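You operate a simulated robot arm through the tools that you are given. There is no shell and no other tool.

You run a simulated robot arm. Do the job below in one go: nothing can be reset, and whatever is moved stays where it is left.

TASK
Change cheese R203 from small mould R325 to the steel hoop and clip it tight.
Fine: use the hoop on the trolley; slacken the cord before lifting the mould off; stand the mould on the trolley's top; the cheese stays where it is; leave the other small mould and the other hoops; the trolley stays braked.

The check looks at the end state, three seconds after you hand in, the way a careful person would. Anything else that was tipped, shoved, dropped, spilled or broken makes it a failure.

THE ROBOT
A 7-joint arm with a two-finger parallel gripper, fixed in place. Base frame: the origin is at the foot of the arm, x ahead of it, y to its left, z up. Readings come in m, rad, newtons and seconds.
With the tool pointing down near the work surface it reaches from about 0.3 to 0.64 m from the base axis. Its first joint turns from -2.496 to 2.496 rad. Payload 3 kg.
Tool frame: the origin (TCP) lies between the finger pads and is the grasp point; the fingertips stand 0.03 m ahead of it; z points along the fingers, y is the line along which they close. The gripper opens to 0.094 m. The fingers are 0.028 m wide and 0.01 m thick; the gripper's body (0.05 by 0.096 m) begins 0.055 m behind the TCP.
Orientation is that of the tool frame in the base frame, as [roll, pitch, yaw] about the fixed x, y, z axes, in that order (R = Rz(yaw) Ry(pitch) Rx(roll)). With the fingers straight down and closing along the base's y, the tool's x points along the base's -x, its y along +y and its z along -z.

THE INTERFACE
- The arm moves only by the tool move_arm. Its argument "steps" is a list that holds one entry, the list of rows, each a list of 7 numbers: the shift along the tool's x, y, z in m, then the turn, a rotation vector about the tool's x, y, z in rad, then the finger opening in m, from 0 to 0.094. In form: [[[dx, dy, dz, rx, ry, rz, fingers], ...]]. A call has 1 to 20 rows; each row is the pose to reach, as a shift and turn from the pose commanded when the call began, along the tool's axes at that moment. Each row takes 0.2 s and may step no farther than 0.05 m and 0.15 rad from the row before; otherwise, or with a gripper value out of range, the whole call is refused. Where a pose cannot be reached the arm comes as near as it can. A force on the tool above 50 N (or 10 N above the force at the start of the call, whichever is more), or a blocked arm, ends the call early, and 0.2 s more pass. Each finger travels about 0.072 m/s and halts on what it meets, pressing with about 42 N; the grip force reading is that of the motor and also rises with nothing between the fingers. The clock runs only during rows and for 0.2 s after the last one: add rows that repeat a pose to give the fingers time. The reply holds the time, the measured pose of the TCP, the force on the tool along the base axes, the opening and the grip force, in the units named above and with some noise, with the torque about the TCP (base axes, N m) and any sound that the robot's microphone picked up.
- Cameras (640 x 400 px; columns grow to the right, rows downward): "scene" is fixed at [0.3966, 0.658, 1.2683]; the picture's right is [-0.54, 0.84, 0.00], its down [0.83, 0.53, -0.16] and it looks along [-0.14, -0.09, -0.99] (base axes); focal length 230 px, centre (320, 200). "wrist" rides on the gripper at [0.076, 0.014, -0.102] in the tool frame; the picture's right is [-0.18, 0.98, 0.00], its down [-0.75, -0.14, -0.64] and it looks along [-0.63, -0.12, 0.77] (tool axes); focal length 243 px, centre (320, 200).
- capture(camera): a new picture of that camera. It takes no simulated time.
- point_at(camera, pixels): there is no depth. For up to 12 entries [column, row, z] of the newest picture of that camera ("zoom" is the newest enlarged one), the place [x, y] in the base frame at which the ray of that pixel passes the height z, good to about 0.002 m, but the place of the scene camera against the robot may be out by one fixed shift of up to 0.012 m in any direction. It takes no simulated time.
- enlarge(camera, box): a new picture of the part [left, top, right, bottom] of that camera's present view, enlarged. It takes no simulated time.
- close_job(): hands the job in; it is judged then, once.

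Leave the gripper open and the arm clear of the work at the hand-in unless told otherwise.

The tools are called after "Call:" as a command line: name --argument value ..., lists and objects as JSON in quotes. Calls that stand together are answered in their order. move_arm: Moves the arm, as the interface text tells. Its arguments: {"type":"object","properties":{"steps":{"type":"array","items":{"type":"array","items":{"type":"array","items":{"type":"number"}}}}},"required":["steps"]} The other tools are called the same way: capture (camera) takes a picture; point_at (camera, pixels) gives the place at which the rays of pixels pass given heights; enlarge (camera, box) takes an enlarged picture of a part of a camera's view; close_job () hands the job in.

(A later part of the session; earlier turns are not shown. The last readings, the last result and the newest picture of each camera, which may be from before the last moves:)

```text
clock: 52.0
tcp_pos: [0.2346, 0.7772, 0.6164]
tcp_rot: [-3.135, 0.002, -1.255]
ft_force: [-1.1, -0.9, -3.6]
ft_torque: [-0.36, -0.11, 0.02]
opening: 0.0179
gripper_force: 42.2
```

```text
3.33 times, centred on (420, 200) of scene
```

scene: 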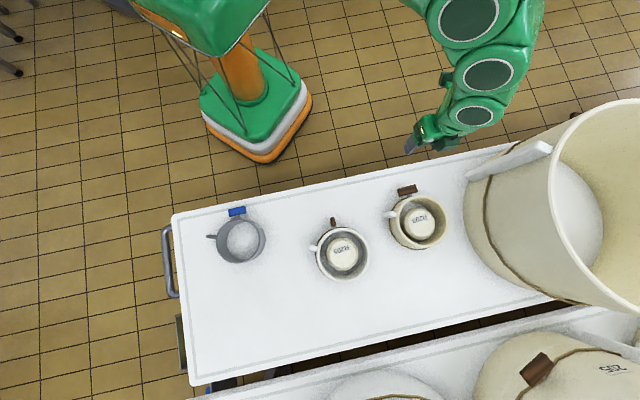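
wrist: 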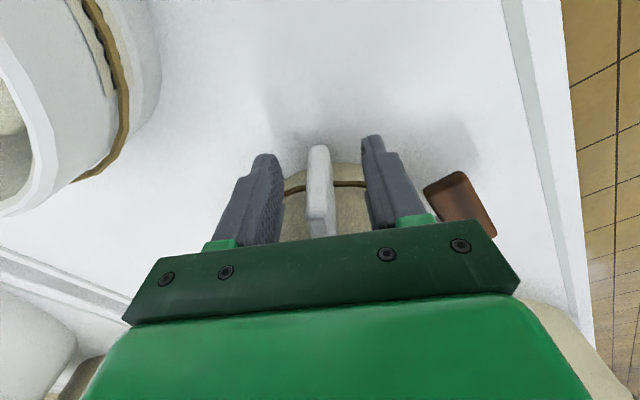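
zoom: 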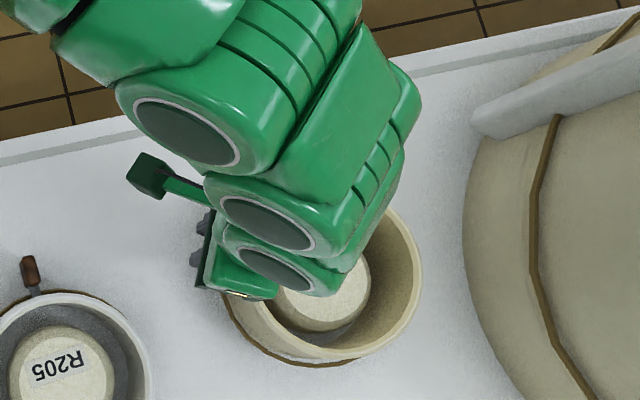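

Load 3.6 N — only the mould; the cheese has not moved (its right edge still at zoom (370,290)). I lift straight up another 0.12 m.

Call:
move_arm --steps '[[[0, 0, -0.01, 0, 0, 0, 0.0], [0, 0, -0.022, 0, 0, 0, 0.0], [0, 0, -0.034, 0, 0, 0, 0.0], [0, 0, -0.046, 0, 0, 0, 0.0], [0, 0, -0.058, 0, 0, 0, 0.0], [0, 0, -0.07, 0, 0, 0, 0.0], [0, 0, -0.082, 0, 0, 0, 0.0], [0, 0, -0.094, 0, 0, 0, 0.0], [0, 0, -0.106, 0, 0, 0, 0.0], [0, 0, -0.12, 0, 0, 0, 0.0], [0, 0, -0.12, 0, 0, 0, 0.0]]]'

Call:
capture --camera "wrist"

Call:
capture --camera "scene"

```text
clock: 54.4
tcp_pos: [0.234, 0.7766, 0.7365]
tcp_rot: [-3.135, 0.003, -1.254]
ft_force: [-0.7, 1.0, -4.6]
ft_torque: [-0.32, -0.13, 0.02]
opening: 0.0177
gripper_force: 42.1
```

```text
taken
```

wrist: 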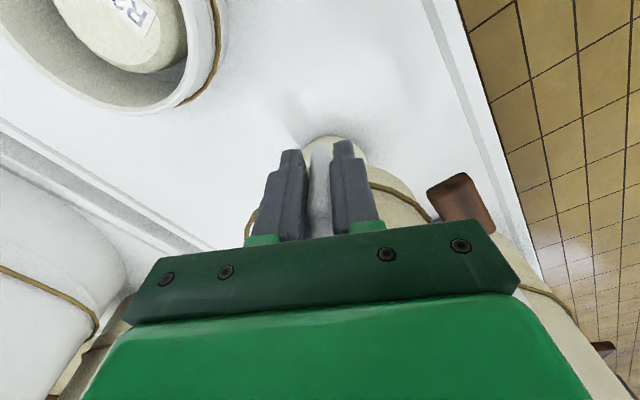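

```text
taken
```

scene: 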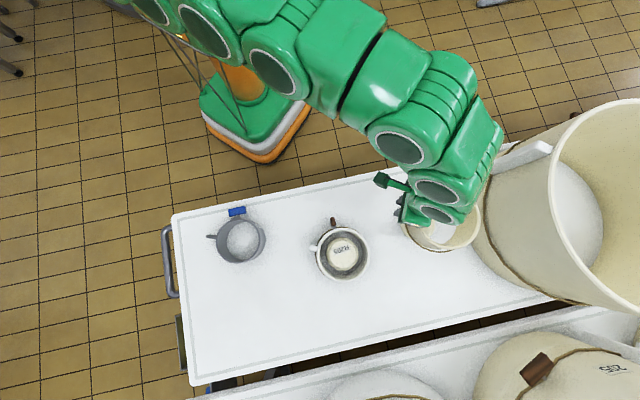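

The mould hangs clear above the cheese. I carry it, raised another 30 mm, over the R205 mould (rim ≈0.625, mould bottom ≈0.70) to the free area between hoop and R205, deeper on the trolley: target mould centre ≈ (0.546, 0.630), TCP (0.574, 0.543).

Call:
move_arm --steps '[[[0.0234, -0.0179, -0.01, 0, 0, 0, 0.0], [0.0468, -0.0358, -0.02, 0, 0, 0, 0.0], [0.0703, -0.0536, -0.03, 0, 0, 0, 0.0], [0.0937, -0.0715, -0.03, 0, 0, 0, 0.0], [0.1171, -0.0894, -0.03, 0, 0, 0, 0.0], [0.1405, -0.1073, -0.03, 0, 0, 0, 0.0], [0.164, -0.1252, -0.03, 0, 0, 0, 0.0], [0.1874, -0.143, -0.03, 0, 0, 0, 0.0], [0.2108, -0.1609, -0.03, 0, 0, 0, 0.0], [0.2342, -0.1788, -0.03, 0, 0, 0, 0.0], [0.2576, -0.1967, -0.03, 0, 0, 0, 0.0], [0.2811, -0.2146, -0.03, 0, 0, 0, 0.0], [0.3045, -0.2324, -0.03, 0, 0, 0, 0.0], [0.3279, -0.2503, -0.03, 0, 0, 0, 0.0], [0.3279, -0.2503, -0.03, 0, 0, 0, 0.0]]]'

Call:
capture --camera "wrist"

Call:
capture --camera "scene"

```text
clock: 57.6
tcp_pos: [0.5746, 0.5418, 0.7677]
tcp_rot: [-3.137, 0.001, -1.254]
ft_force: [-0.5, 0.4, -5.1]
ft_torque: [-0.33, -0.14, 0.0]
opening: 0.0179
gripper_force: 42.0
```

```text
taken
```

wrist: 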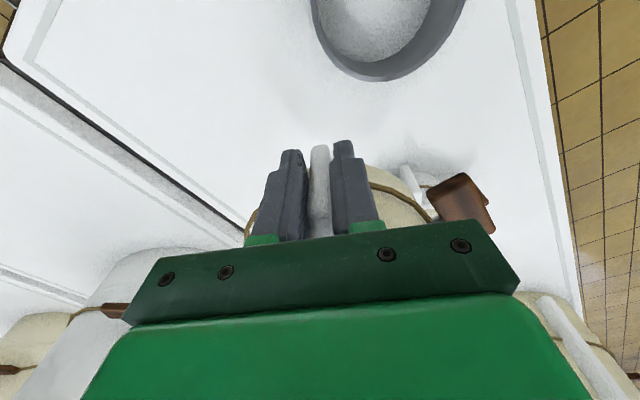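

```text
taken
```

scene: 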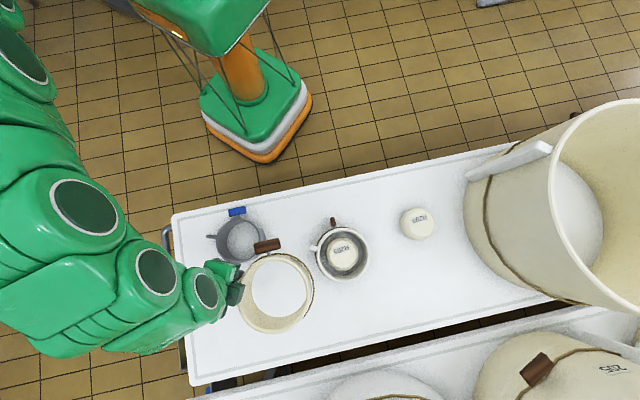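

The cheese R203 stands free and upright at (417,224). The mould is over the free area; I shift it 15 mm deeper for more room around its toggle, and lower to about 15 mm above contact (TCP 0.62).

Call:
move_arm --steps '[[[-0.0073, -0.0133, 0, 0, 0, 0, 0.0], [-0.0073, -0.0133, 0.02, 0, 0, 0, 0.0], [-0.0073, -0.0133, 0.04, 0, 0, 0, 0.0], [-0.0073, -0.0133, 0.06, 0, 0, 0, 0.0], [-0.0073, -0.0133, 0.08, 0, 0, 0, 0.0], [-0.0073, -0.0133, 0.1, 0, 0, 0, 0.0], [-0.0073, -0.0133, 0.12, 0, 0, 0, 0.0], [-0.0073, -0.0133, 0.135, 0, 0, 0, 0.0], [-0.0073, -0.0133, 0.145, 0, 0, 0, 0.0], [-0.0073, -0.0133, 0.145, 0, 0, 0, 0.0]]]'

Call:
capture --camera "wrist"

Call:
enlarge --camera "scene" --box '[190, 180, 390, 340]'

```text
clock: 59.8
tcp_pos: [0.5845, 0.5554, 0.6227]
tcp_rot: [-3.138, 0.003, -1.253]
ft_force: [-0.3, 0.0, -3.4]
ft_torque: [-0.36, -0.17, 0.0]
opening: 0.018
gripper_force: 42.5
```

```text
taken
```

wrist: 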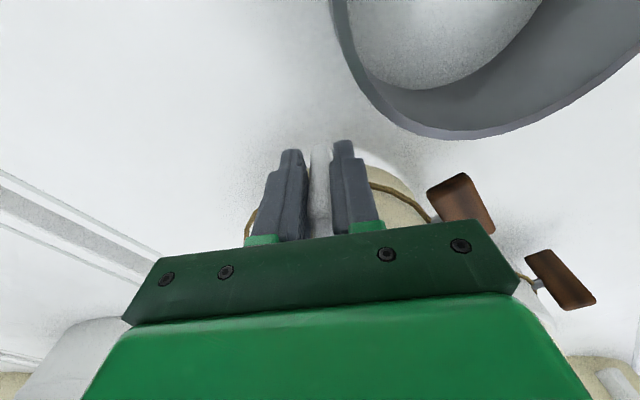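

```text
2.50 times, centred on (290, 260) of scene
```

zoom: 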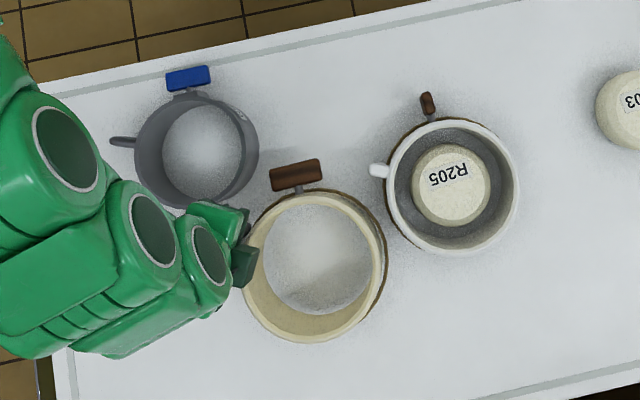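

Room is adequate: I shift 6 mm away from R205 and 6 mm deeper, then lower to just above contact.

Call:
move_arm --steps '[[[0.0027, -0.0081, 0, 0, 0, 0, 0.0], [0.0027, -0.0081, 0.005, 0, 0, 0, 0.0], [0.0027, -0.0081, 0.01, 0, 0, 0, 0.0], [0.0027, -0.0081, 0.013, 0, 0, 0, 0.0], [0.0027, -0.0081, 0.015, 0, 0, 0, 0.0], [0.0027, -0.0081, 0.015, 0, 0, 0, 0.0]]]'

Call:
move_arm --steps '[[[0, 0, 0.001, 0, 0, 0, 0.0], [0, 0, 0.001, 0, 0, 0, 0.0]]]'

```text
clock: 61.2
tcp_pos: [0.5925, 0.554, 0.6056]
tcp_rot: [-3.134, 0.003, -1.256]
ft_force: [-0.4, 0.5, -4.6]
ft_torque: [-0.33, -0.15, -0.03]
opening: 0.0181
gripper_force: 42.2
```

```text
clock: 61.8
tcp_pos: [0.5929, 0.5551, 0.606]
tcp_rot: [-3.137, 0.001, -1.255]
ft_force: [0.7, -0.8, 4.9]
ft_torque: [0.91, 0.58, -0.07]
opening: 0.0177
gripper_force: 42.3
```

The far edge of the mould has touched (reading +4.9 N). The near side is at most a millimetre or so up; I open the fingers slowly and let it settle.

Call:
move_arm --steps '[[[0, 0, 0.0003, 0, 0, 0, 0.017], [0, 0, 0.0003, 0, 0, 0, 0.02], [0, 0, 0.0003, 0, 0, 0, 0.026], [0, 0, 0.0003, 0, 0, 0, 0.036], [0, 0, 0.0003, 0, 0, 0, 0.05], [0, 0, 0.0003, 0, 0, 0, 0.05]]]'

Call:
capture --camera "wrist"

Call:
enlarge --camera "scene" --box '[190, 180, 390, 340]'

```text
clock: 63.2
tcp_pos: [0.5925, 0.5539, 0.6052]
tcp_rot: [-3.135, 0.001, -1.255]
ft_force: [0.4, -0.1, -0.4]
ft_torque: [0.01, 0.02, 0.03]
opening: 0.0499
gripper_force: 0.0
```

```text
taken
```

wrist: 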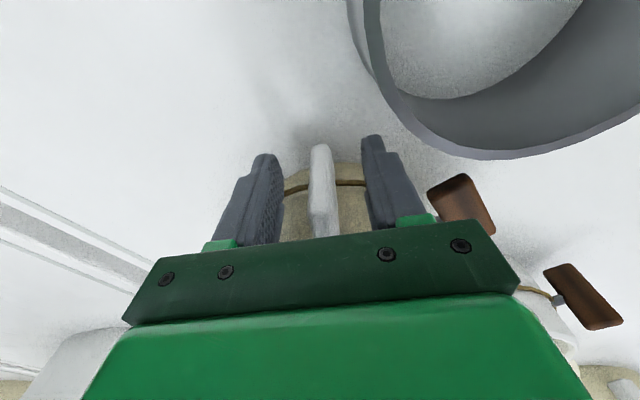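

```text
2.50 times, centred on (290, 260) of scene
```

zoom: 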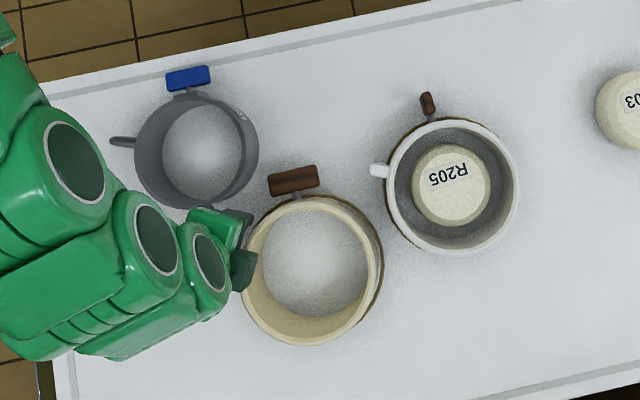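

The mould R325 stands on the trolley top, gaps to hoop and R205 intact. I rise straight up 0.14 m off the fin.

Call:
move_arm --steps '[[[0, 0, -0.02, 0, 0, 0, 0.05], [0, 0, -0.045, 0, 0, 0, 0.05], [0, 0, -0.07, 0, 0, 0, 0.05], [0, 0, -0.1, 0, 0, 0, 0.05], [0, 0, -0.13, 0, 0, 0, 0.06], [0, 0, -0.15, 0, 0, 0, 0.06], [0, 0, -0.15, 0, 0, 0, 0.06]]]'

Call:
capture --camera "wrist"

Call:
capture --camera "scene"

Call:
enlarge --camera "scene" --box '[190, 190, 290, 280]'

```text
clock: 64.8
tcp_pos: [0.5924, 0.5542, 0.7562]
tcp_rot: [-3.136, 0.0, -1.254]
ft_force: [-0.5, 0.3, 1.3]
ft_torque: [0.0, -0.01, -0.02]
opening: 0.0601
gripper_force: 0.1
```

```text
taken
```

wrist: 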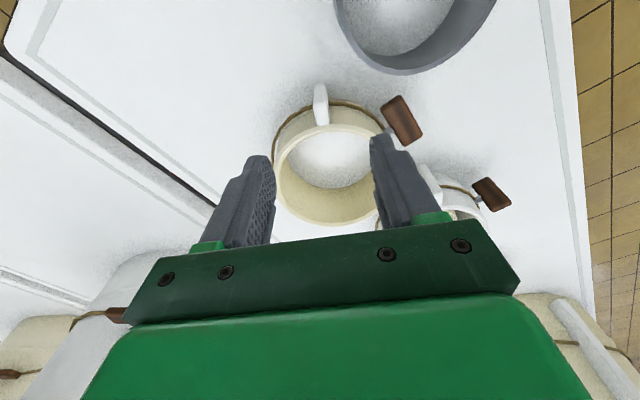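

```text
taken
```

scene: 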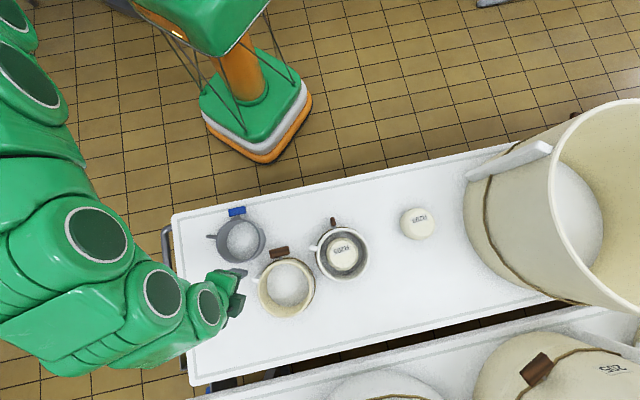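

```text
4.44 times, centred on (240, 235) of scene
```

zoom: 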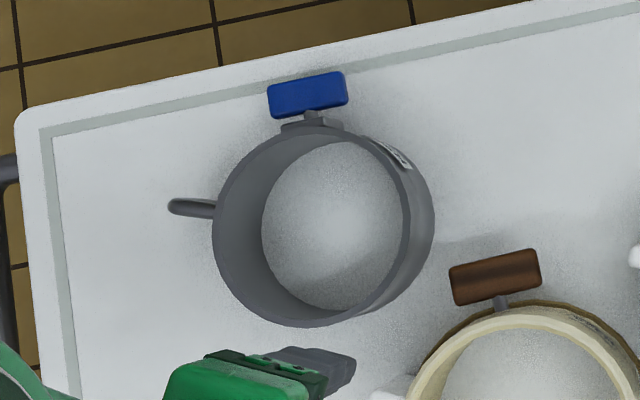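

R325 stands steadily at (287,287). Now to the hoop: I move to its handle side, TCP about (0.572, 0.334, 0.726), passing over it at height, and look.

Call:
move_arm --steps '[[[0.0338, 0.0146, 0, 0, 0, 0, 0.06], [0.0676, 0.0292, 0, 0, 0, 0, 0.06], [0.1014, 0.0438, 0, 0, 0, 0, 0.06], [0.1352, 0.0584, 0, 0, 0, 0, 0.06], [0.169, 0.073, 0.01, 0, 0, 0, 0.06], [0.2028, 0.0876, 0.03, 0, 0, 0, 0.06], [0.2028, 0.0876, 0.03, 0, 0, 0, 0.06]]]'

Call:
capture --camera "wrist"

Call:
enlarge --camera "wrist" --box '[220, 60, 460, 250]'

Call:
capture --camera "scene"

```text
clock: 66.4
tcp_pos: [0.5721, 0.3342, 0.7253]
tcp_rot: [-3.135, 0.001, -1.253]
ft_force: [0.0, -0.1, 0.2]
ft_torque: [-0.02, 0.0, 0.04]
opening: 0.0599
gripper_force: 0.1
```

```text
taken
```

wrist: 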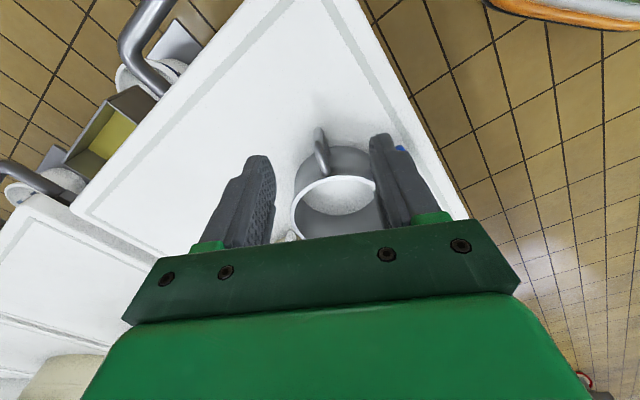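

```text
2.11 times, centred on (340, 155) of wrist
```

zoom: 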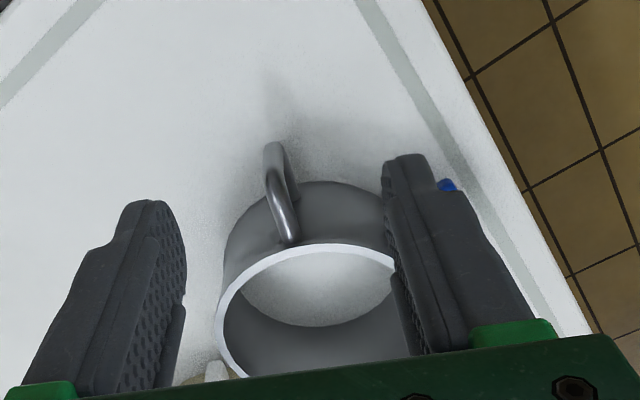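

```text
taken
```

scene: 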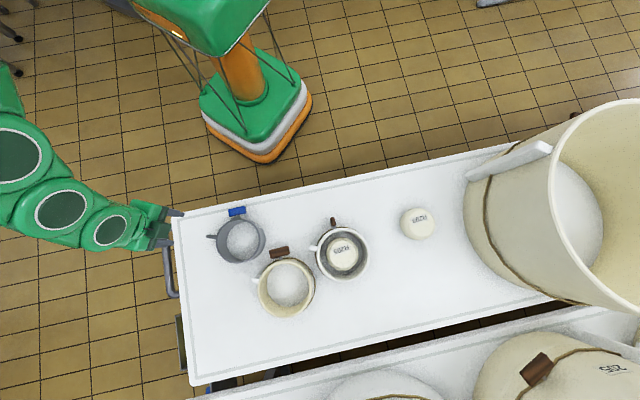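

The hoop's handle is an upright rod loop at (320,150). I record rays, then go lower for a second view.

Call:
point_at --camera "wrist" --pixels '[[318.7, 129, 0.55], [318.7, 129, 0.6], [316.3, 152.6, 0.58], [316.3, 152.6, 0.62], [325.8, 171, 0.58], [325.8, 171, 0.62], [340, 172, 0.58], [340, 172, 0.62], [296, 205, 0.6], [372, 175, 0.6]]'

Call:
move_arm --steps '[[[0.005, 0, 0.02, 0, 0, 0, 0.06], [0.01, 0, 0.04, 0, 0, 0, 0.06], [0.01, 0, 0.05, 0, 0, 0, 0.06], [0.01, 0, 0.05, 0, 0, 0, 0.06]]]'

Call:
capture --camera "wrist"

Call:
enlarge --camera "wrist" --box '[240, 90, 440, 250]'

```text
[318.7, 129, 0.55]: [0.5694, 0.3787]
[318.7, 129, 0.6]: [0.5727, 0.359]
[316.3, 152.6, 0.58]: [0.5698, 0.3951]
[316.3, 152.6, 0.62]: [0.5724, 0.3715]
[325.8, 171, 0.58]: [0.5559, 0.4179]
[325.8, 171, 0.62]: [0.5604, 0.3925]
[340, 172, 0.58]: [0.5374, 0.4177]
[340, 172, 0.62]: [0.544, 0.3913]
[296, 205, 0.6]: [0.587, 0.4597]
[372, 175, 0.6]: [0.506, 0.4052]
```

```text
clock: 67.4
tcp_pos: [0.576, 0.3249, 0.6754]
tcp_rot: [-3.136, 0.0, -1.252]
ft_force: [0.1, -0.5, 0.0]
ft_torque: [0.03, -0.03, 0.02]
opening: 0.0598
gripper_force: 0.0
```

```text
taken
```

wrist: 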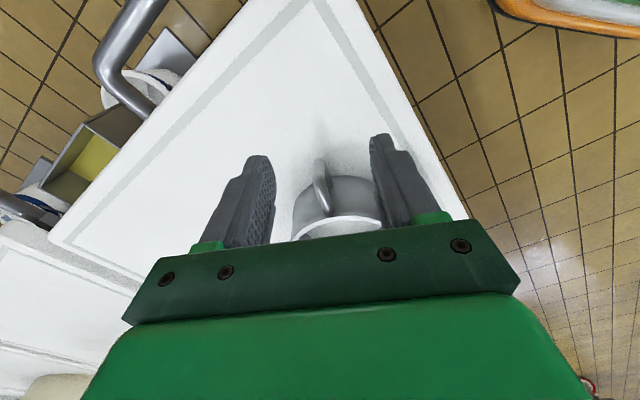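

```text
2.50 times, centred on (340, 170) of wrist
```

zoom: 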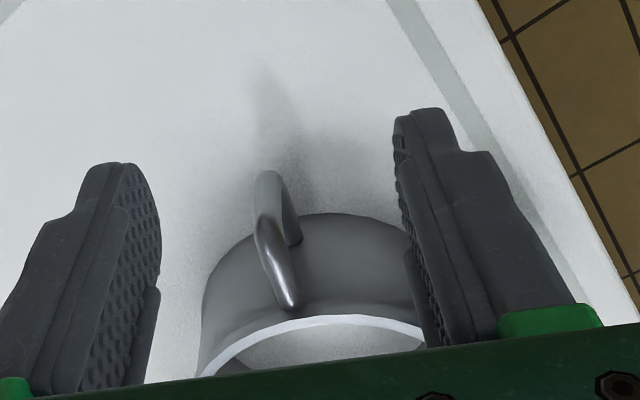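

I cast rays on the same handle points from here: outer bottom (319,161), outer top bend (317,179), top at wall (328,209), rim edge points.

Call:
point_at --camera "wrist" --pixels '[[319.2, 160.8, 0.55], [319.2, 160.8, 0.6], [316.8, 181, 0.58], [316.8, 181, 0.62], [328, 209, 0.58], [328, 209, 0.62], [345, 217, 0.58], [345, 217, 0.62]]'

```text
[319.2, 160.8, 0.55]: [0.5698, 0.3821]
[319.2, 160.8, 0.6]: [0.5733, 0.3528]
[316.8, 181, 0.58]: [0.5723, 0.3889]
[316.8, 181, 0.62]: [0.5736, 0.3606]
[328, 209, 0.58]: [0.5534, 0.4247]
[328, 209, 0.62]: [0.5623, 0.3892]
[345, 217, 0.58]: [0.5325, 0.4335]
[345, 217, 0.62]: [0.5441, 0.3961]
```

Handle: outer rod near (0.571, 0.372), z ≈0.565–0.61; wall at (0.556, 0.401), so it points at about −62°. I turn the tool by −0.14 rad, move over it at tip height 0.645 and descend to 0.64 for a check.

Call:
move_arm --steps '[[[-0.02, -0.003, 0, 0, 0, -0.05, 0.055], [-0.04, -0.006, 0, 0, 0, -0.1, 0.05], [-0.0594, -0.0085, 0, 0, 0, -0.14, 0.045], [-0.0594, -0.0085, 0.015, 0, 0, -0.14, 0.045], [-0.0594, -0.0085, 0.035, 0, 0, -0.14, 0.045], [-0.0594, -0.0085, 0.035, 0, 0, -0.14, 0.045]]]'

Call:
capture --camera "wrist"

Call:
enlarge --camera "wrist" --box '[240, 90, 440, 250]'

```text
clock: 68.8
tcp_pos: [0.5657, 0.3852, 0.6396]
tcp_rot: [-3.137, -0.001, -1.114]
ft_force: [-0.1, -0.3, 0.5]
ft_torque: [0.01, 0.01, -0.02]
opening: 0.0451
gripper_force: 0.0
```

```text
taken
```

wrist: 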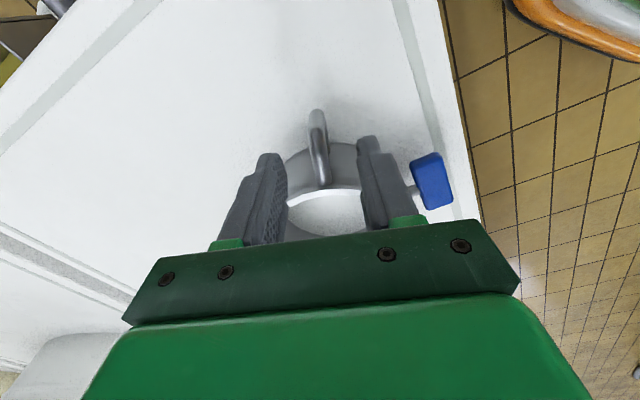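

```text
2.50 times, centred on (340, 170) of wrist
```

zoom: 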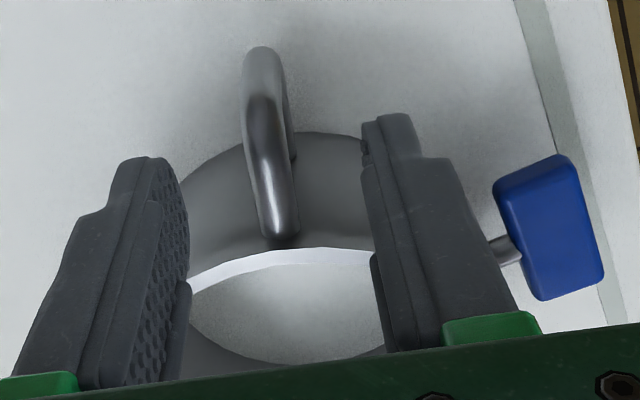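

The handle lies between the fingers and lines up. I descend to TCP 0.605.

Call:
move_arm --steps '[[[0, 0, 0.012, 0, 0, 0, 0.045], [0, 0, 0.024, 0, 0, 0, 0.045], [0, 0, 0.0346, 0, 0, 0, 0.045], [0, 0, 0.0346, 0, 0, 0, 0.045]]]'

Call:
enlarge --camera "wrist" --box '[240, 90, 440, 250]'

```text
clock: 69.8
tcp_pos: [0.5658, 0.385, 0.6058]
tcp_rot: [-3.136, 0.001, -1.113]
ft_force: [1.0, 0.4, -1.0]
ft_torque: [0.0, 0.0, 0.02]
opening: 0.045
gripper_force: 0.1
```

```text
2.50 times, centred on (340, 170) of wrist
```

zoom: 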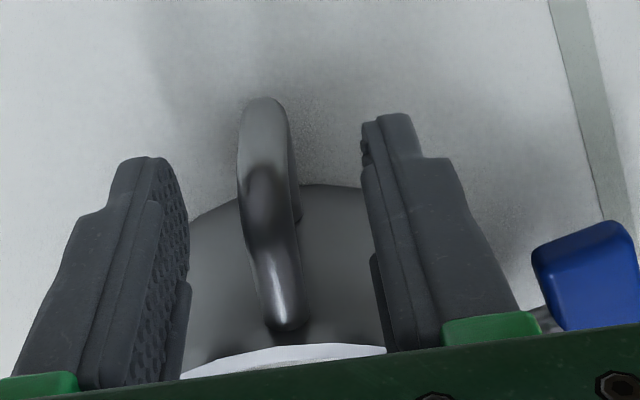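

No contact. The rod is some 2 mm left of centre; I shift by that and close.

Call:
move_arm --steps '[[[0, -0.002, 0, 0, 0, 0, 0.035], [0, -0.002, 0, 0, 0, 0, 0.022], [0, -0.002, 0, 0, 0, 0, 0.012], [0, -0.002, 0, 0, 0, 0, 0.004], [0, -0.002, 0, 0, 0, 0, 0.0], [0, -0.002, 0, 0, 0, 0, 0.0]]]'

Call:
enlarge --camera "wrist" --box '[240, 90, 440, 250]'

Call:
enlarge --camera "scene" --box '[190, 190, 290, 280]'

```text
clock: 71.2
tcp_pos: [0.5683, 0.3851, 0.6062]
tcp_rot: [-3.136, 0.001, -1.112]
ft_force: [0.1, 0.1, 0.0]
ft_torque: [-0.24, -0.13, 0.04]
opening: 0.0144
gripper_force: 41.6
```

```text
2.50 times, centred on (340, 170) of wrist
```

zoom: 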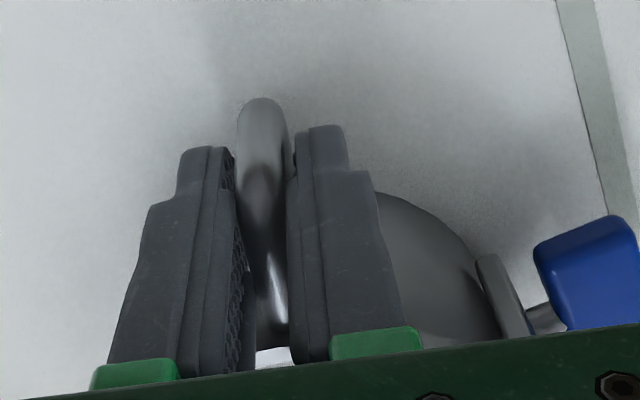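

```text
4.44 times, centred on (240, 235) of scene
```

zoom: 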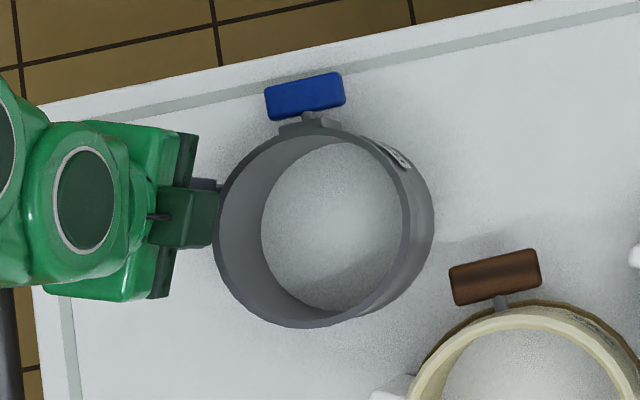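

Held (opening 0.0144). I lift 10 mm to test, then further.

Call:
move_arm --steps '[[[0, 0, -0.003, 0, 0, 0, 0.0], [0, 0, -0.006, 0, 0, 0, 0.0], [0, 0, -0.01, 0, 0, 0, 0.0], [0, 0, -0.01, 0, 0, 0, 0.0]]]'

Call:
enlarge --camera "scene" --box '[190, 190, 290, 280]'

```text
clock: 72.2
tcp_pos: [0.567, 0.3844, 0.6169]
tcp_rot: [-3.136, 0.0, -1.115]
ft_force: [-0.2, -0.5, -3.5]
ft_torque: [-0.23, -0.12, 0.01]
opening: 0.0146
gripper_force: 42.1
```

```text
4.44 times, centred on (240, 235) of scene
```

zoom: 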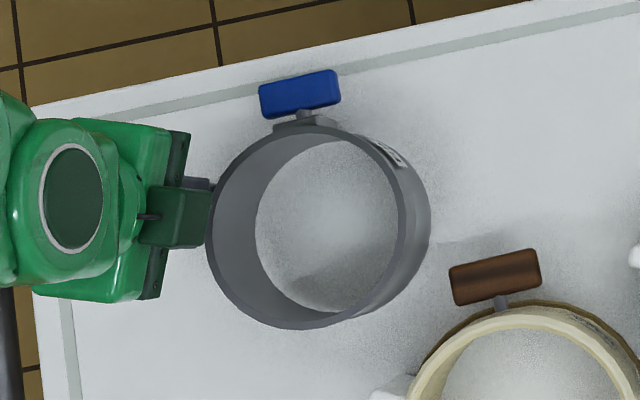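

The hoop (3.5 N) is free of the trolley. Before carrying it I measure, in the same scene picture, the hoop's rim centre and the cheese's top, to get their relative place free of the camera shift.

Call:
capture --camera "scene"

Call:
point_at --camera "scene" --pixels '[[237.2, 241.5, 0.61], [237.2, 241.5, 0.64], [214.6, 241, 0.625], [259.8, 241, 0.625]]'

Call:
enlarge --camera "scene" --box '[390, 195, 450, 250]'

```text
taken
```

scene: 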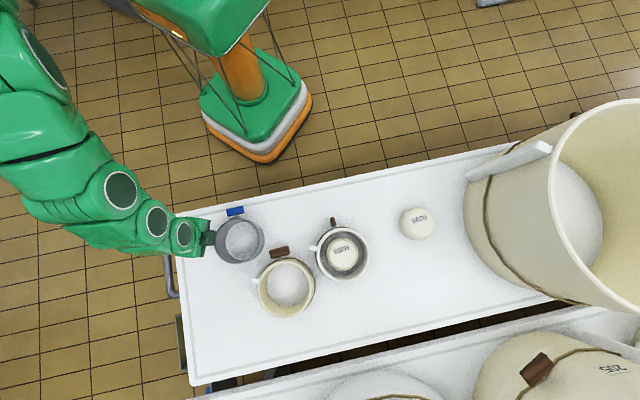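

```text
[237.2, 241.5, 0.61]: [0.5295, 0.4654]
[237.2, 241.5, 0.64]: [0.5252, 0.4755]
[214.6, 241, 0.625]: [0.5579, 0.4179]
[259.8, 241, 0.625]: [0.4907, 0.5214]
```

```text
7.27 times, centred on (420, 222) of scene
```

zoom: 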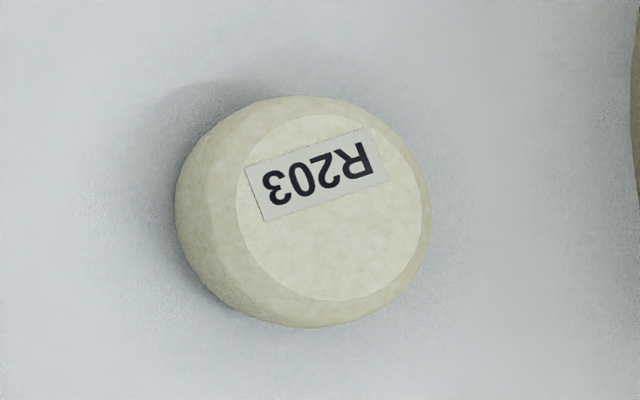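

Cheese about 88 mm across; hoop about 123 mm outside: roughly 13 mm play all round. I read the cheese's top-face centre in the same frame.

Call:
point_at --camera "zoom" --pixels '[[332, 208, 0.59], [332, 208, 0.6], [332, 208, 0.61], [432, 210, 0.6], [175, 210, 0.545], [300, 328, 0.58]]'

```text
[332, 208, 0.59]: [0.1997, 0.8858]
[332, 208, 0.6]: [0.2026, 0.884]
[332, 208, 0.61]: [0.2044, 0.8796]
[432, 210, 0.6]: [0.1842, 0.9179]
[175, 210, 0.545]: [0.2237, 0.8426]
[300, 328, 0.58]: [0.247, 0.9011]
```

Relative offset cheese − hoop ≈ (−0.3226, +0.4096), so the TCP should go to ≈ (0.244, 0.794) with the same yaw. I lift the hoop to TCP 0.75 first, then carry it over to hover above the cheese (bottom ≈ 7 cm above the cheese top).

Call:
move_arm --steps '[[[0, 0, -0.045, 0, 0, 0, 0.0], [0, 0, -0.09, 0, 0, 0, 0.0], [0, 0, -0.133, 0, 0, 0, 0.0], [-0.03, 0.0064, -0.133, 0, 0, 0, 0.0], [-0.06, 0.0129, -0.133, 0, 0, 0, 0.0], [-0.09, 0.0193, -0.133, 0, 0, 0, 0.0], [-0.12, 0.0257, -0.133, 0, 0, 0, 0.0], [-0.15, 0.0322, -0.133, 0, 0, 0, 0.0], [-0.18, 0.0386, -0.133, 0, 0, 0, 0.0], [-0.2099, 0.045, -0.133, 0, 0, 0, 0.0], [-0.2399, 0.0515, -0.133, 0, 0, 0, 0.0], [-0.2699, 0.0579, -0.133, 0, 0, 0, 0.0], [-0.2999, 0.0644, -0.133, 0, 0, 0, 0.0], [-0.3299, 0.0708, -0.133, 0, 0, 0, 0.0], [-0.3599, 0.0772, -0.133, 0, 0, 0, 0.0], [-0.3899, 0.0837, -0.133, 0, 0, 0, 0.0], [-0.4199, 0.0901, -0.133, 0, 0, 0, 0.0], [-0.4499, 0.0965, -0.133, 0, 0, 0, 0.0], [-0.4799, 0.103, -0.133, 0, 0, 0, 0.0], [-0.5098, 0.1094, -0.133, 0, 0, 0, 0.0]]]'

Call:
capture --camera "scene"

Call:
capture --camera "wrist"

```text
clock: 76.4
tcp_pos: [0.2444, 0.7946, 0.7473]
tcp_rot: [-3.138, 0.001, -1.115]
ft_force: [0.9, 0.1, -2.6]
ft_torque: [-0.21, -0.11, -0.02]
opening: 0.0145
gripper_force: 42.3
```

```text
taken
```

scene: 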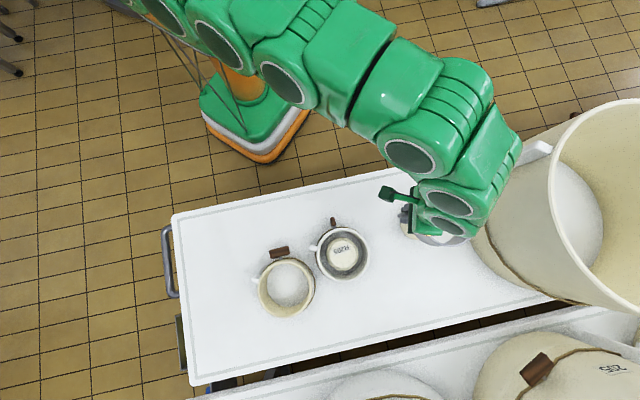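

```text
taken
```

wrist: 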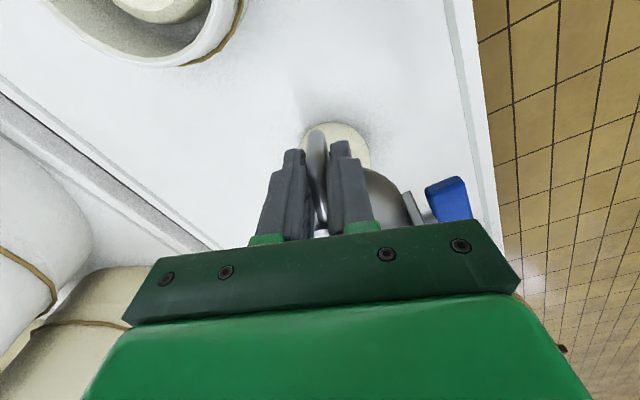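

The hoop hovers at the target. The cheese shows beneath at (335,145) in the wrist view. I enlarge both views to check alignment.

Call:
enlarge --camera "wrist" --box '[270, 100, 400, 200]'

Call:
enlarge --camera "scene" --box '[380, 170, 480, 270]'

Call:
point_at --camera "wrist" --pixels '[[337, 122, 0.57], [337, 122, 0.59], [301, 145, 0.58], [370, 155, 0.58]]'

```text
4.00 times, centred on (335, 150) of wrist
```

zoom: 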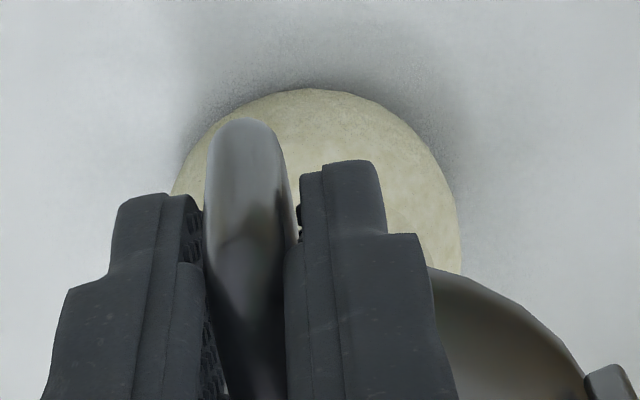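

```text
4.00 times, centred on (430, 220) of scene
```

zoom: 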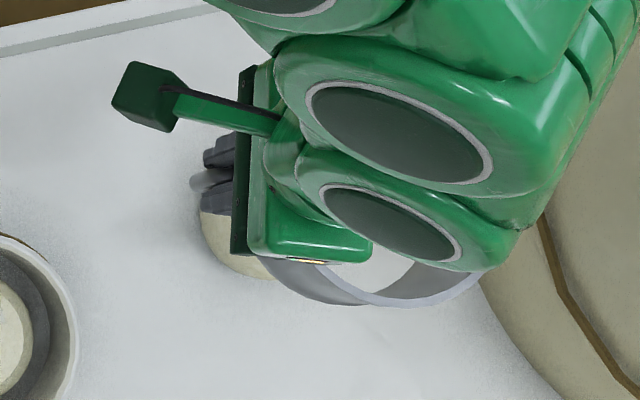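

```text
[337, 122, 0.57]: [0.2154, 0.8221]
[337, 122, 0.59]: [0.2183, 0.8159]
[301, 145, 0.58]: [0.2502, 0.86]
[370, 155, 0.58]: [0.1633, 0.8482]
```

Wrist rays put the cheese centre near (0.209, 0.865), the hoop centre near (0.204, 0.867): within a few mm. I shift 2 mm, lower to TCP 0.685 (bottom about 15–20 mm above the cheese) and check once more.

Call:
move_arm --steps '[[[0.0009, -0.0018, 0.015, 0, 0, 0, 0.0], [0.0009, -0.0018, 0.03, 0, 0, 0, 0.0], [0.0009, -0.0018, 0.045, 0, 0, 0, 0.0], [0.0009, -0.0018, 0.0623, 0, 0, 0, 0.0], [0.0009, -0.0018, 0.0623, 0, 0, 0, 0.0]]]'

Call:
capture --camera "wrist"

Call:
enlarge --camera "wrist" --box '[240, 100, 500, 250]'

Call:
enlarge --camera "scene" --box '[380, 170, 480, 270]'

```text
clock: 77.6
tcp_pos: [0.2467, 0.7936, 0.6861]
tcp_rot: [-3.134, 0.001, -1.114]
ft_force: [0.5, 0.3, -4.0]
ft_torque: [-0.19, -0.13, 0.0]
opening: 0.0143
gripper_force: 42.3
```

```text
taken
```

wrist: 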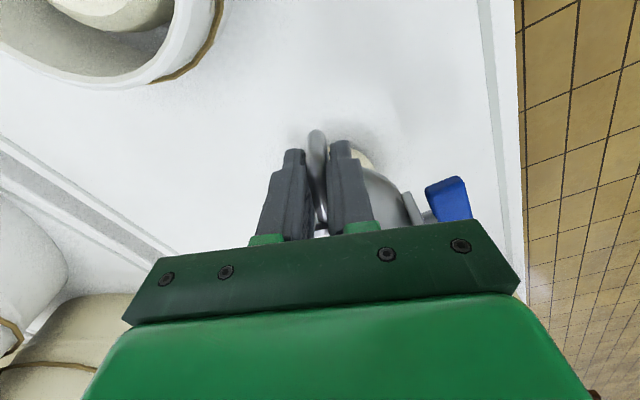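

```text
2.46 times, centred on (370, 175) of wrist
```

zoom: 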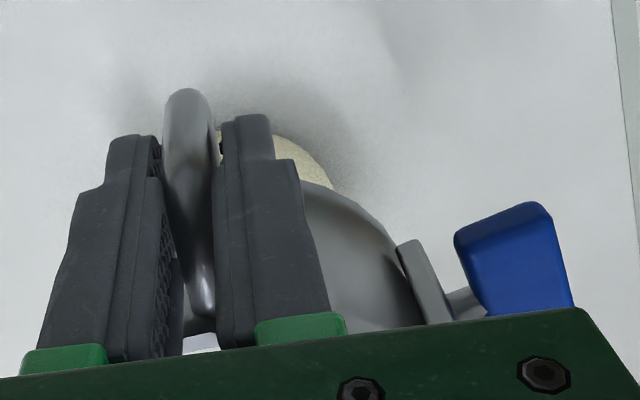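

```text
4.00 times, centred on (430, 220) of scene
```

zoom: 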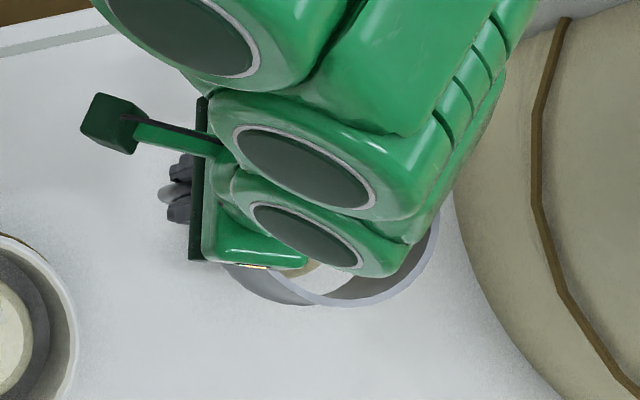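

In the scene view the hoop rim's right and lower edges match what a ring centred on the cheese should show (within ~2 mm). I lower steadily around the cheese to just above the trolley (TCP 0.612), watching the force.

Call:
move_arm --steps '[[[0, 0, 0.008, 0, 0, 0, 0.0], [0, 0, 0.016, 0, 0, 0, 0.0], [0, 0, 0.024, 0, 0, 0, 0.0], [0, 0, 0.032, 0, 0, 0, 0.0], [0, 0, 0.04, 0, 0, 0, 0.0], [0, 0, 0.048, 0, 0, 0, 0.0], [0, 0, 0.056, 0, 0, 0, 0.0], [0, 0, 0.064, 0, 0, 0, 0.0], [0, 0, 0.07, 0, 0, 0, 0.0], [0, 0, 0.074, 0, 0, 0, 0.0], [0, 0, 0.074, 0, 0, 0, 0.0]]]'

Call:
enlarge --camera "scene" --box '[380, 170, 480, 270]'

Call:
enlarge --camera "wrist" --box '[240, 100, 500, 250]'

```text
clock: 80.0
tcp_pos: [0.2465, 0.7935, 0.6125]
tcp_rot: [-3.135, -0.001, -1.113]
ft_force: [-0.8, -0.1, -4.0]
ft_torque: [-0.24, -0.11, 0.01]
opening: 0.0144
gripper_force: 42.4
```

```text
4.00 times, centred on (430, 220) of scene
```

zoom: 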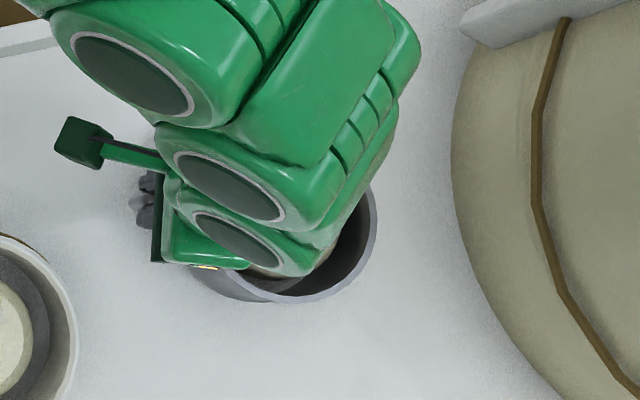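

```text
2.46 times, centred on (370, 175) of wrist
```

zoom: 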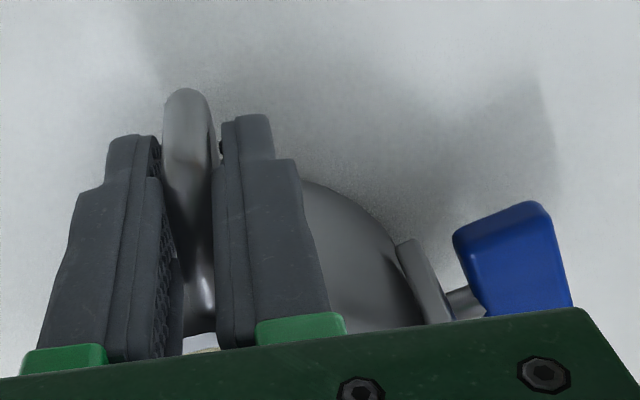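

No sideways force: the hoop is around the cheese, still 5 mm or so up. I lower by 2 mm steps until it touches.

Call:
move_arm --steps '[[[0, 0, 0.002, 0, 0, 0, 0.0], [0, 0, 0.004, 0, 0, 0, 0.0], [0, 0, 0.005, 0, 0, 0, 0.0], [0, 0, 0.005, 0, 0, 0, 0.0]]]'

Call:
move_arm --steps '[[[0, 0, 0.001, 0, 0, 0, 0.0], [0, 0, 0.001, 0, 0, 0, 0.0]]]'

```text
clock: 81.0
tcp_pos: [0.2457, 0.7948, 0.607]
tcp_rot: [-3.136, 0.0, -1.113]
ft_force: [1.0, 0.5, -1.0]
ft_torque: [0.03, 0.11, -0.09]
opening: 0.0144
gripper_force: 42.0
```

```text
clock: 81.6
tcp_pos: [0.2471, 0.7944, 0.6077]
tcp_rot: [-3.136, 0.0, -1.115]
ft_force: [3.3, -2.1, 4.5]
ft_torque: [0.67, 0.37, -0.21]
opening: 0.0146
gripper_force: 41.8
```

The hoop has touched down (+4.5 N). I open slowly and let it settle, then rise straight up.

Call:
move_arm --steps '[[[0, 0, 0, 0, 0, 0, 0.014], [0, 0, 0, 0, 0, 0, 0.018], [0, 0, 0, 0, 0, 0, 0.026], [0, 0, 0, 0, 0, 0, 0.036], [0, 0, 0, 0, 0, 0, 0.045], [0, 0, 0, 0, 0, 0, 0.045]]]'

Call:
move_arm --steps '[[[0, 0, -0.02, 0, 0, 0, 0.045], [0, 0, -0.045, 0, 0, 0, 0.045], [0, 0, -0.07, 0, 0, 0, 0.045], [0.02, 0, -0.1, 0, 0, 0, 0.045], [0.05, 0, -0.12, 0, 0, 0, 0.045], [0.08, 0, -0.13, 0, 0, 0, 0.045], [0.08, 0, -0.13, 0, 0, 0, 0.045]]]'

Call:
capture --camera "scene"

Call:
enlarge --camera "scene" --box '[370, 140, 470, 260]'

Call:
capture --camera "wrist"

```text
clock: 83.0
tcp_pos: [0.2462, 0.7938, 0.6054]
tcp_rot: [-3.135, 0.0, -1.113]
ft_force: [-0.5, -0.4, 1.0]
ft_torque: [-0.03, -0.01, 0.01]
opening: 0.045
gripper_force: 0.0
```

```text
clock: 84.6
tcp_pos: [0.2817, 0.7214, 0.7358]
tcp_rot: [-3.136, -0.002, -1.112]
ft_force: [-0.2, -0.7, -0.6]
ft_torque: [-0.03, -0.04, 0.02]
opening: 0.0448
gripper_force: 0.1
```

```text
taken
```

scene: 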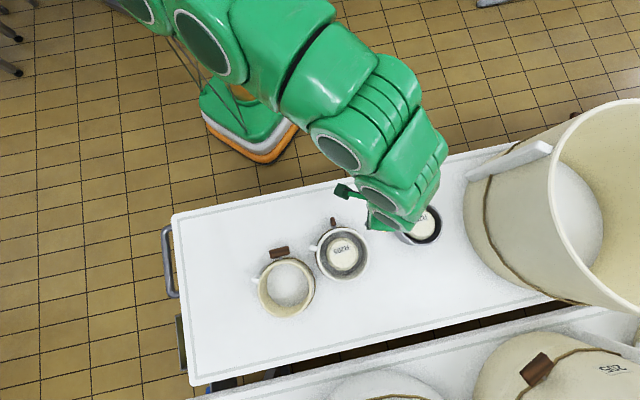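

```text
3.33 times, centred on (420, 200) of scene
```

zoom: 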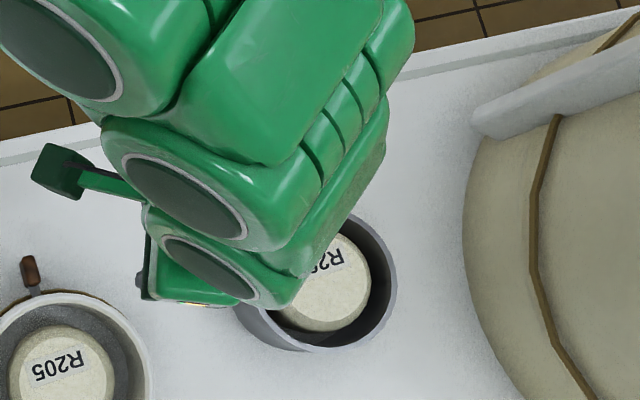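

```text
taken
```

wrist: 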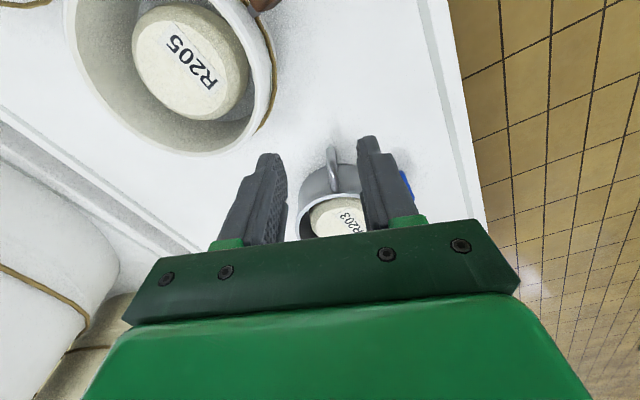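

The hoop sits round the cheese; the cheese did not move (right edge still at zoom column 370). Now the clip: I move to the robot side of it, turning the tool back to yaw ≈ −2.375, TCP (0.09, 0.76, 0.72).

Call:
move_arm --steps '[[[-0.0132, 0.017, 0, 0, 0, 0.14, 0.045], [-0.0265, 0.034, 0, 0, 0, 0.28, 0.045], [-0.0397, 0.051, 0, 0, 0, 0.42, 0.045], [-0.0529, 0.068, 0, 0, 0, 0.56, 0.045], [-0.0662, 0.0851, 0, 0, 0, 0.7, 0.045], [-0.0794, 0.1021, 0.004, 0, 0, 0.84, 0.045], [-0.0926, 0.1191, 0.008, 0, 0, 0.98, 0.06], [-0.1059, 0.1361, 0.012, 0, 0, 1.12, 0.08], [-0.1191, 0.1531, 0.016, 0, 0, 1.263, 0.094], [-0.1191, 0.1531, 0.016, 0, 0, 1.263, 0.094]]]'

Call:
capture --camera "wrist"

Call:
enlarge --camera "wrist" --box '[260, 110, 420, 245]'

Call:
enlarge --camera "scene" --box '[370, 140, 470, 260]'

```text
clock: 86.8
tcp_pos: [0.0909, 0.7603, 0.7189]
tcp_rot: [-3.139, 0.005, -2.379]
ft_force: [-0.4, -0.4, 0.4]
ft_torque: [0.02, 0.03, -0.01]
opening: 0.094
gripper_force: 0.0
```

```text
taken
```

wrist: 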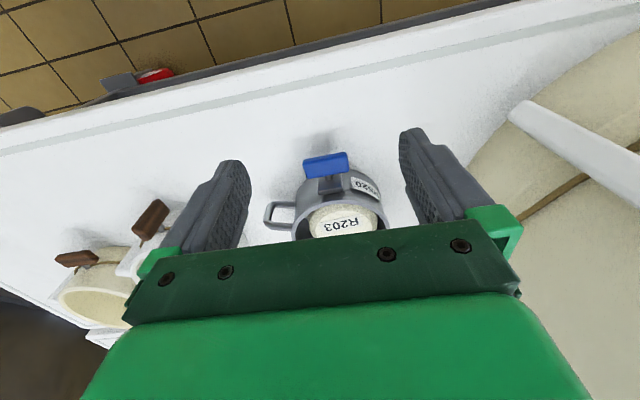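

```text
2.96 times, centred on (340, 178) of wrist
```

zoom: 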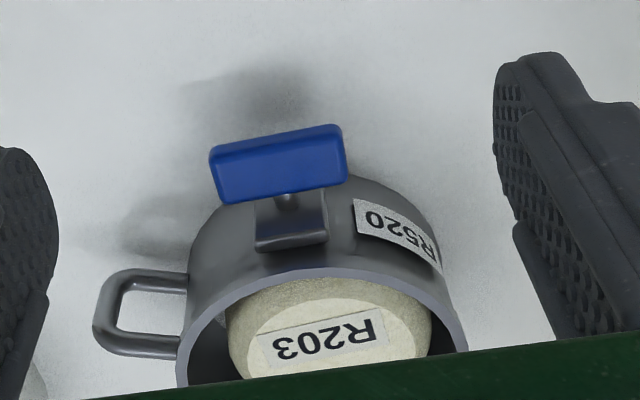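

```text
3.33 times, centred on (420, 200) of scene
```

zoom: 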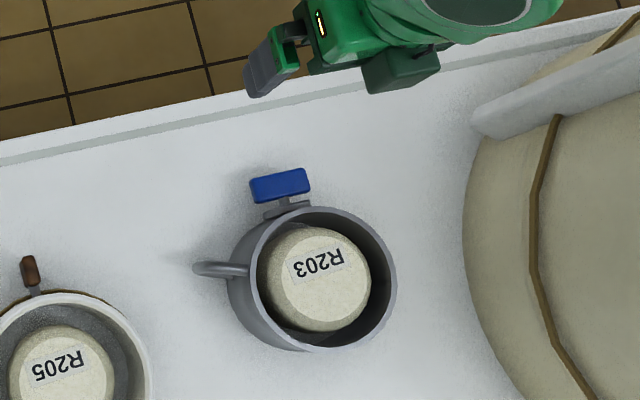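

The hoop stands round the cheese, label R520 and R203 clear, and the blue bar lies level like the slackened toggle did; the tight state should be upright. From the toggle's sense (slackening moved its top toward +u), tightening should bring the +u end up and the −u end down. I measure the bar by rays.

Call:
point_at --camera "wrist" --pixels '[[303.5, 161, 0.577], [345, 153.3, 0.577], [306.9, 179, 0.595], [348.8, 171.2, 0.595], [303.5, 161, 0.565], [345, 153.3, 0.565], [306.9, 179, 0.585], [348.8, 171.2, 0.585], [327, 193, 0.6]]'

Call:
move_arm --steps '[[[-0.008, -0.003, 0.02, 0, 0, 0, 0.094], [-0.014, -0.006, 0.04, 0, 0, 0, 0.094], [-0.02, -0.008, 0.06, 0, 0, 0, 0.094], [-0.02, -0.008, 0.06, 0, 0, 0, 0.094]]]'

Call:
capture --camera "wrist"

Call:
enlarge --camera "wrist" --box '[240, 80, 420, 250]'

```text
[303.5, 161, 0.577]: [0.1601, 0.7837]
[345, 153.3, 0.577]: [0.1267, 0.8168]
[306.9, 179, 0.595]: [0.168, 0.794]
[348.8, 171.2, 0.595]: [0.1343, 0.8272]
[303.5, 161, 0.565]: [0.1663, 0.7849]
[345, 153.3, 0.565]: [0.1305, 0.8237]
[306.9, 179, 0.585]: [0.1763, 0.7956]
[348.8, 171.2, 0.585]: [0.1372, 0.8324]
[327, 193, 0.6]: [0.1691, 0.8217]
```

```text
clock: 87.8
tcp_pos: [0.1114, 0.7694, 0.659]
tcp_rot: [-3.14, 0.006, -2.377]
ft_force: [-0.3, 0.3, -0.4]
ft_torque: [0.01, -0.02, -0.01]
opening: 0.0939
gripper_force: 0.0
```

```text
taken
```

wrist: 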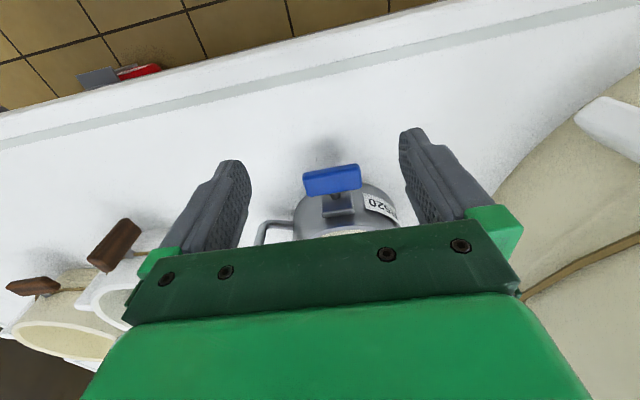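

```text
2.35 times, centred on (330, 165) of wrist
```

zoom: 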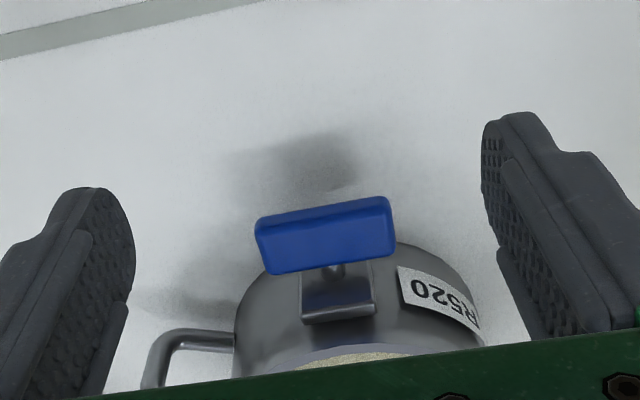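

I cast rays for the bar's corners from this closer view.

Call:
point_at --camera "wrist" --pixels '[[302.8, 173.1, 0.565], [302.8, 173.1, 0.585], [358.9, 163.7, 0.565], [358.9, 163.7, 0.585], [308.3, 196.5, 0.58], [308.3, 196.5, 0.6], [362.3, 187.6, 0.58], [362.3, 187.6, 0.6], [304, 180.3, 0.6], [360.6, 170.5, 0.6]]'

```text
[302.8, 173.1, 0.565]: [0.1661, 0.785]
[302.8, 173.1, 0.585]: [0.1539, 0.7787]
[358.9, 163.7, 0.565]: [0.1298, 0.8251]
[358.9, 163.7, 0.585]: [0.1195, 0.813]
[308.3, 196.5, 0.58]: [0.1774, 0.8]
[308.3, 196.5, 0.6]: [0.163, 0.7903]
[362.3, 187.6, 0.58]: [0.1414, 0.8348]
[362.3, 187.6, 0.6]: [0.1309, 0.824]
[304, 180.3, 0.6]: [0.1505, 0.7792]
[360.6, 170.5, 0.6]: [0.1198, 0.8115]
```

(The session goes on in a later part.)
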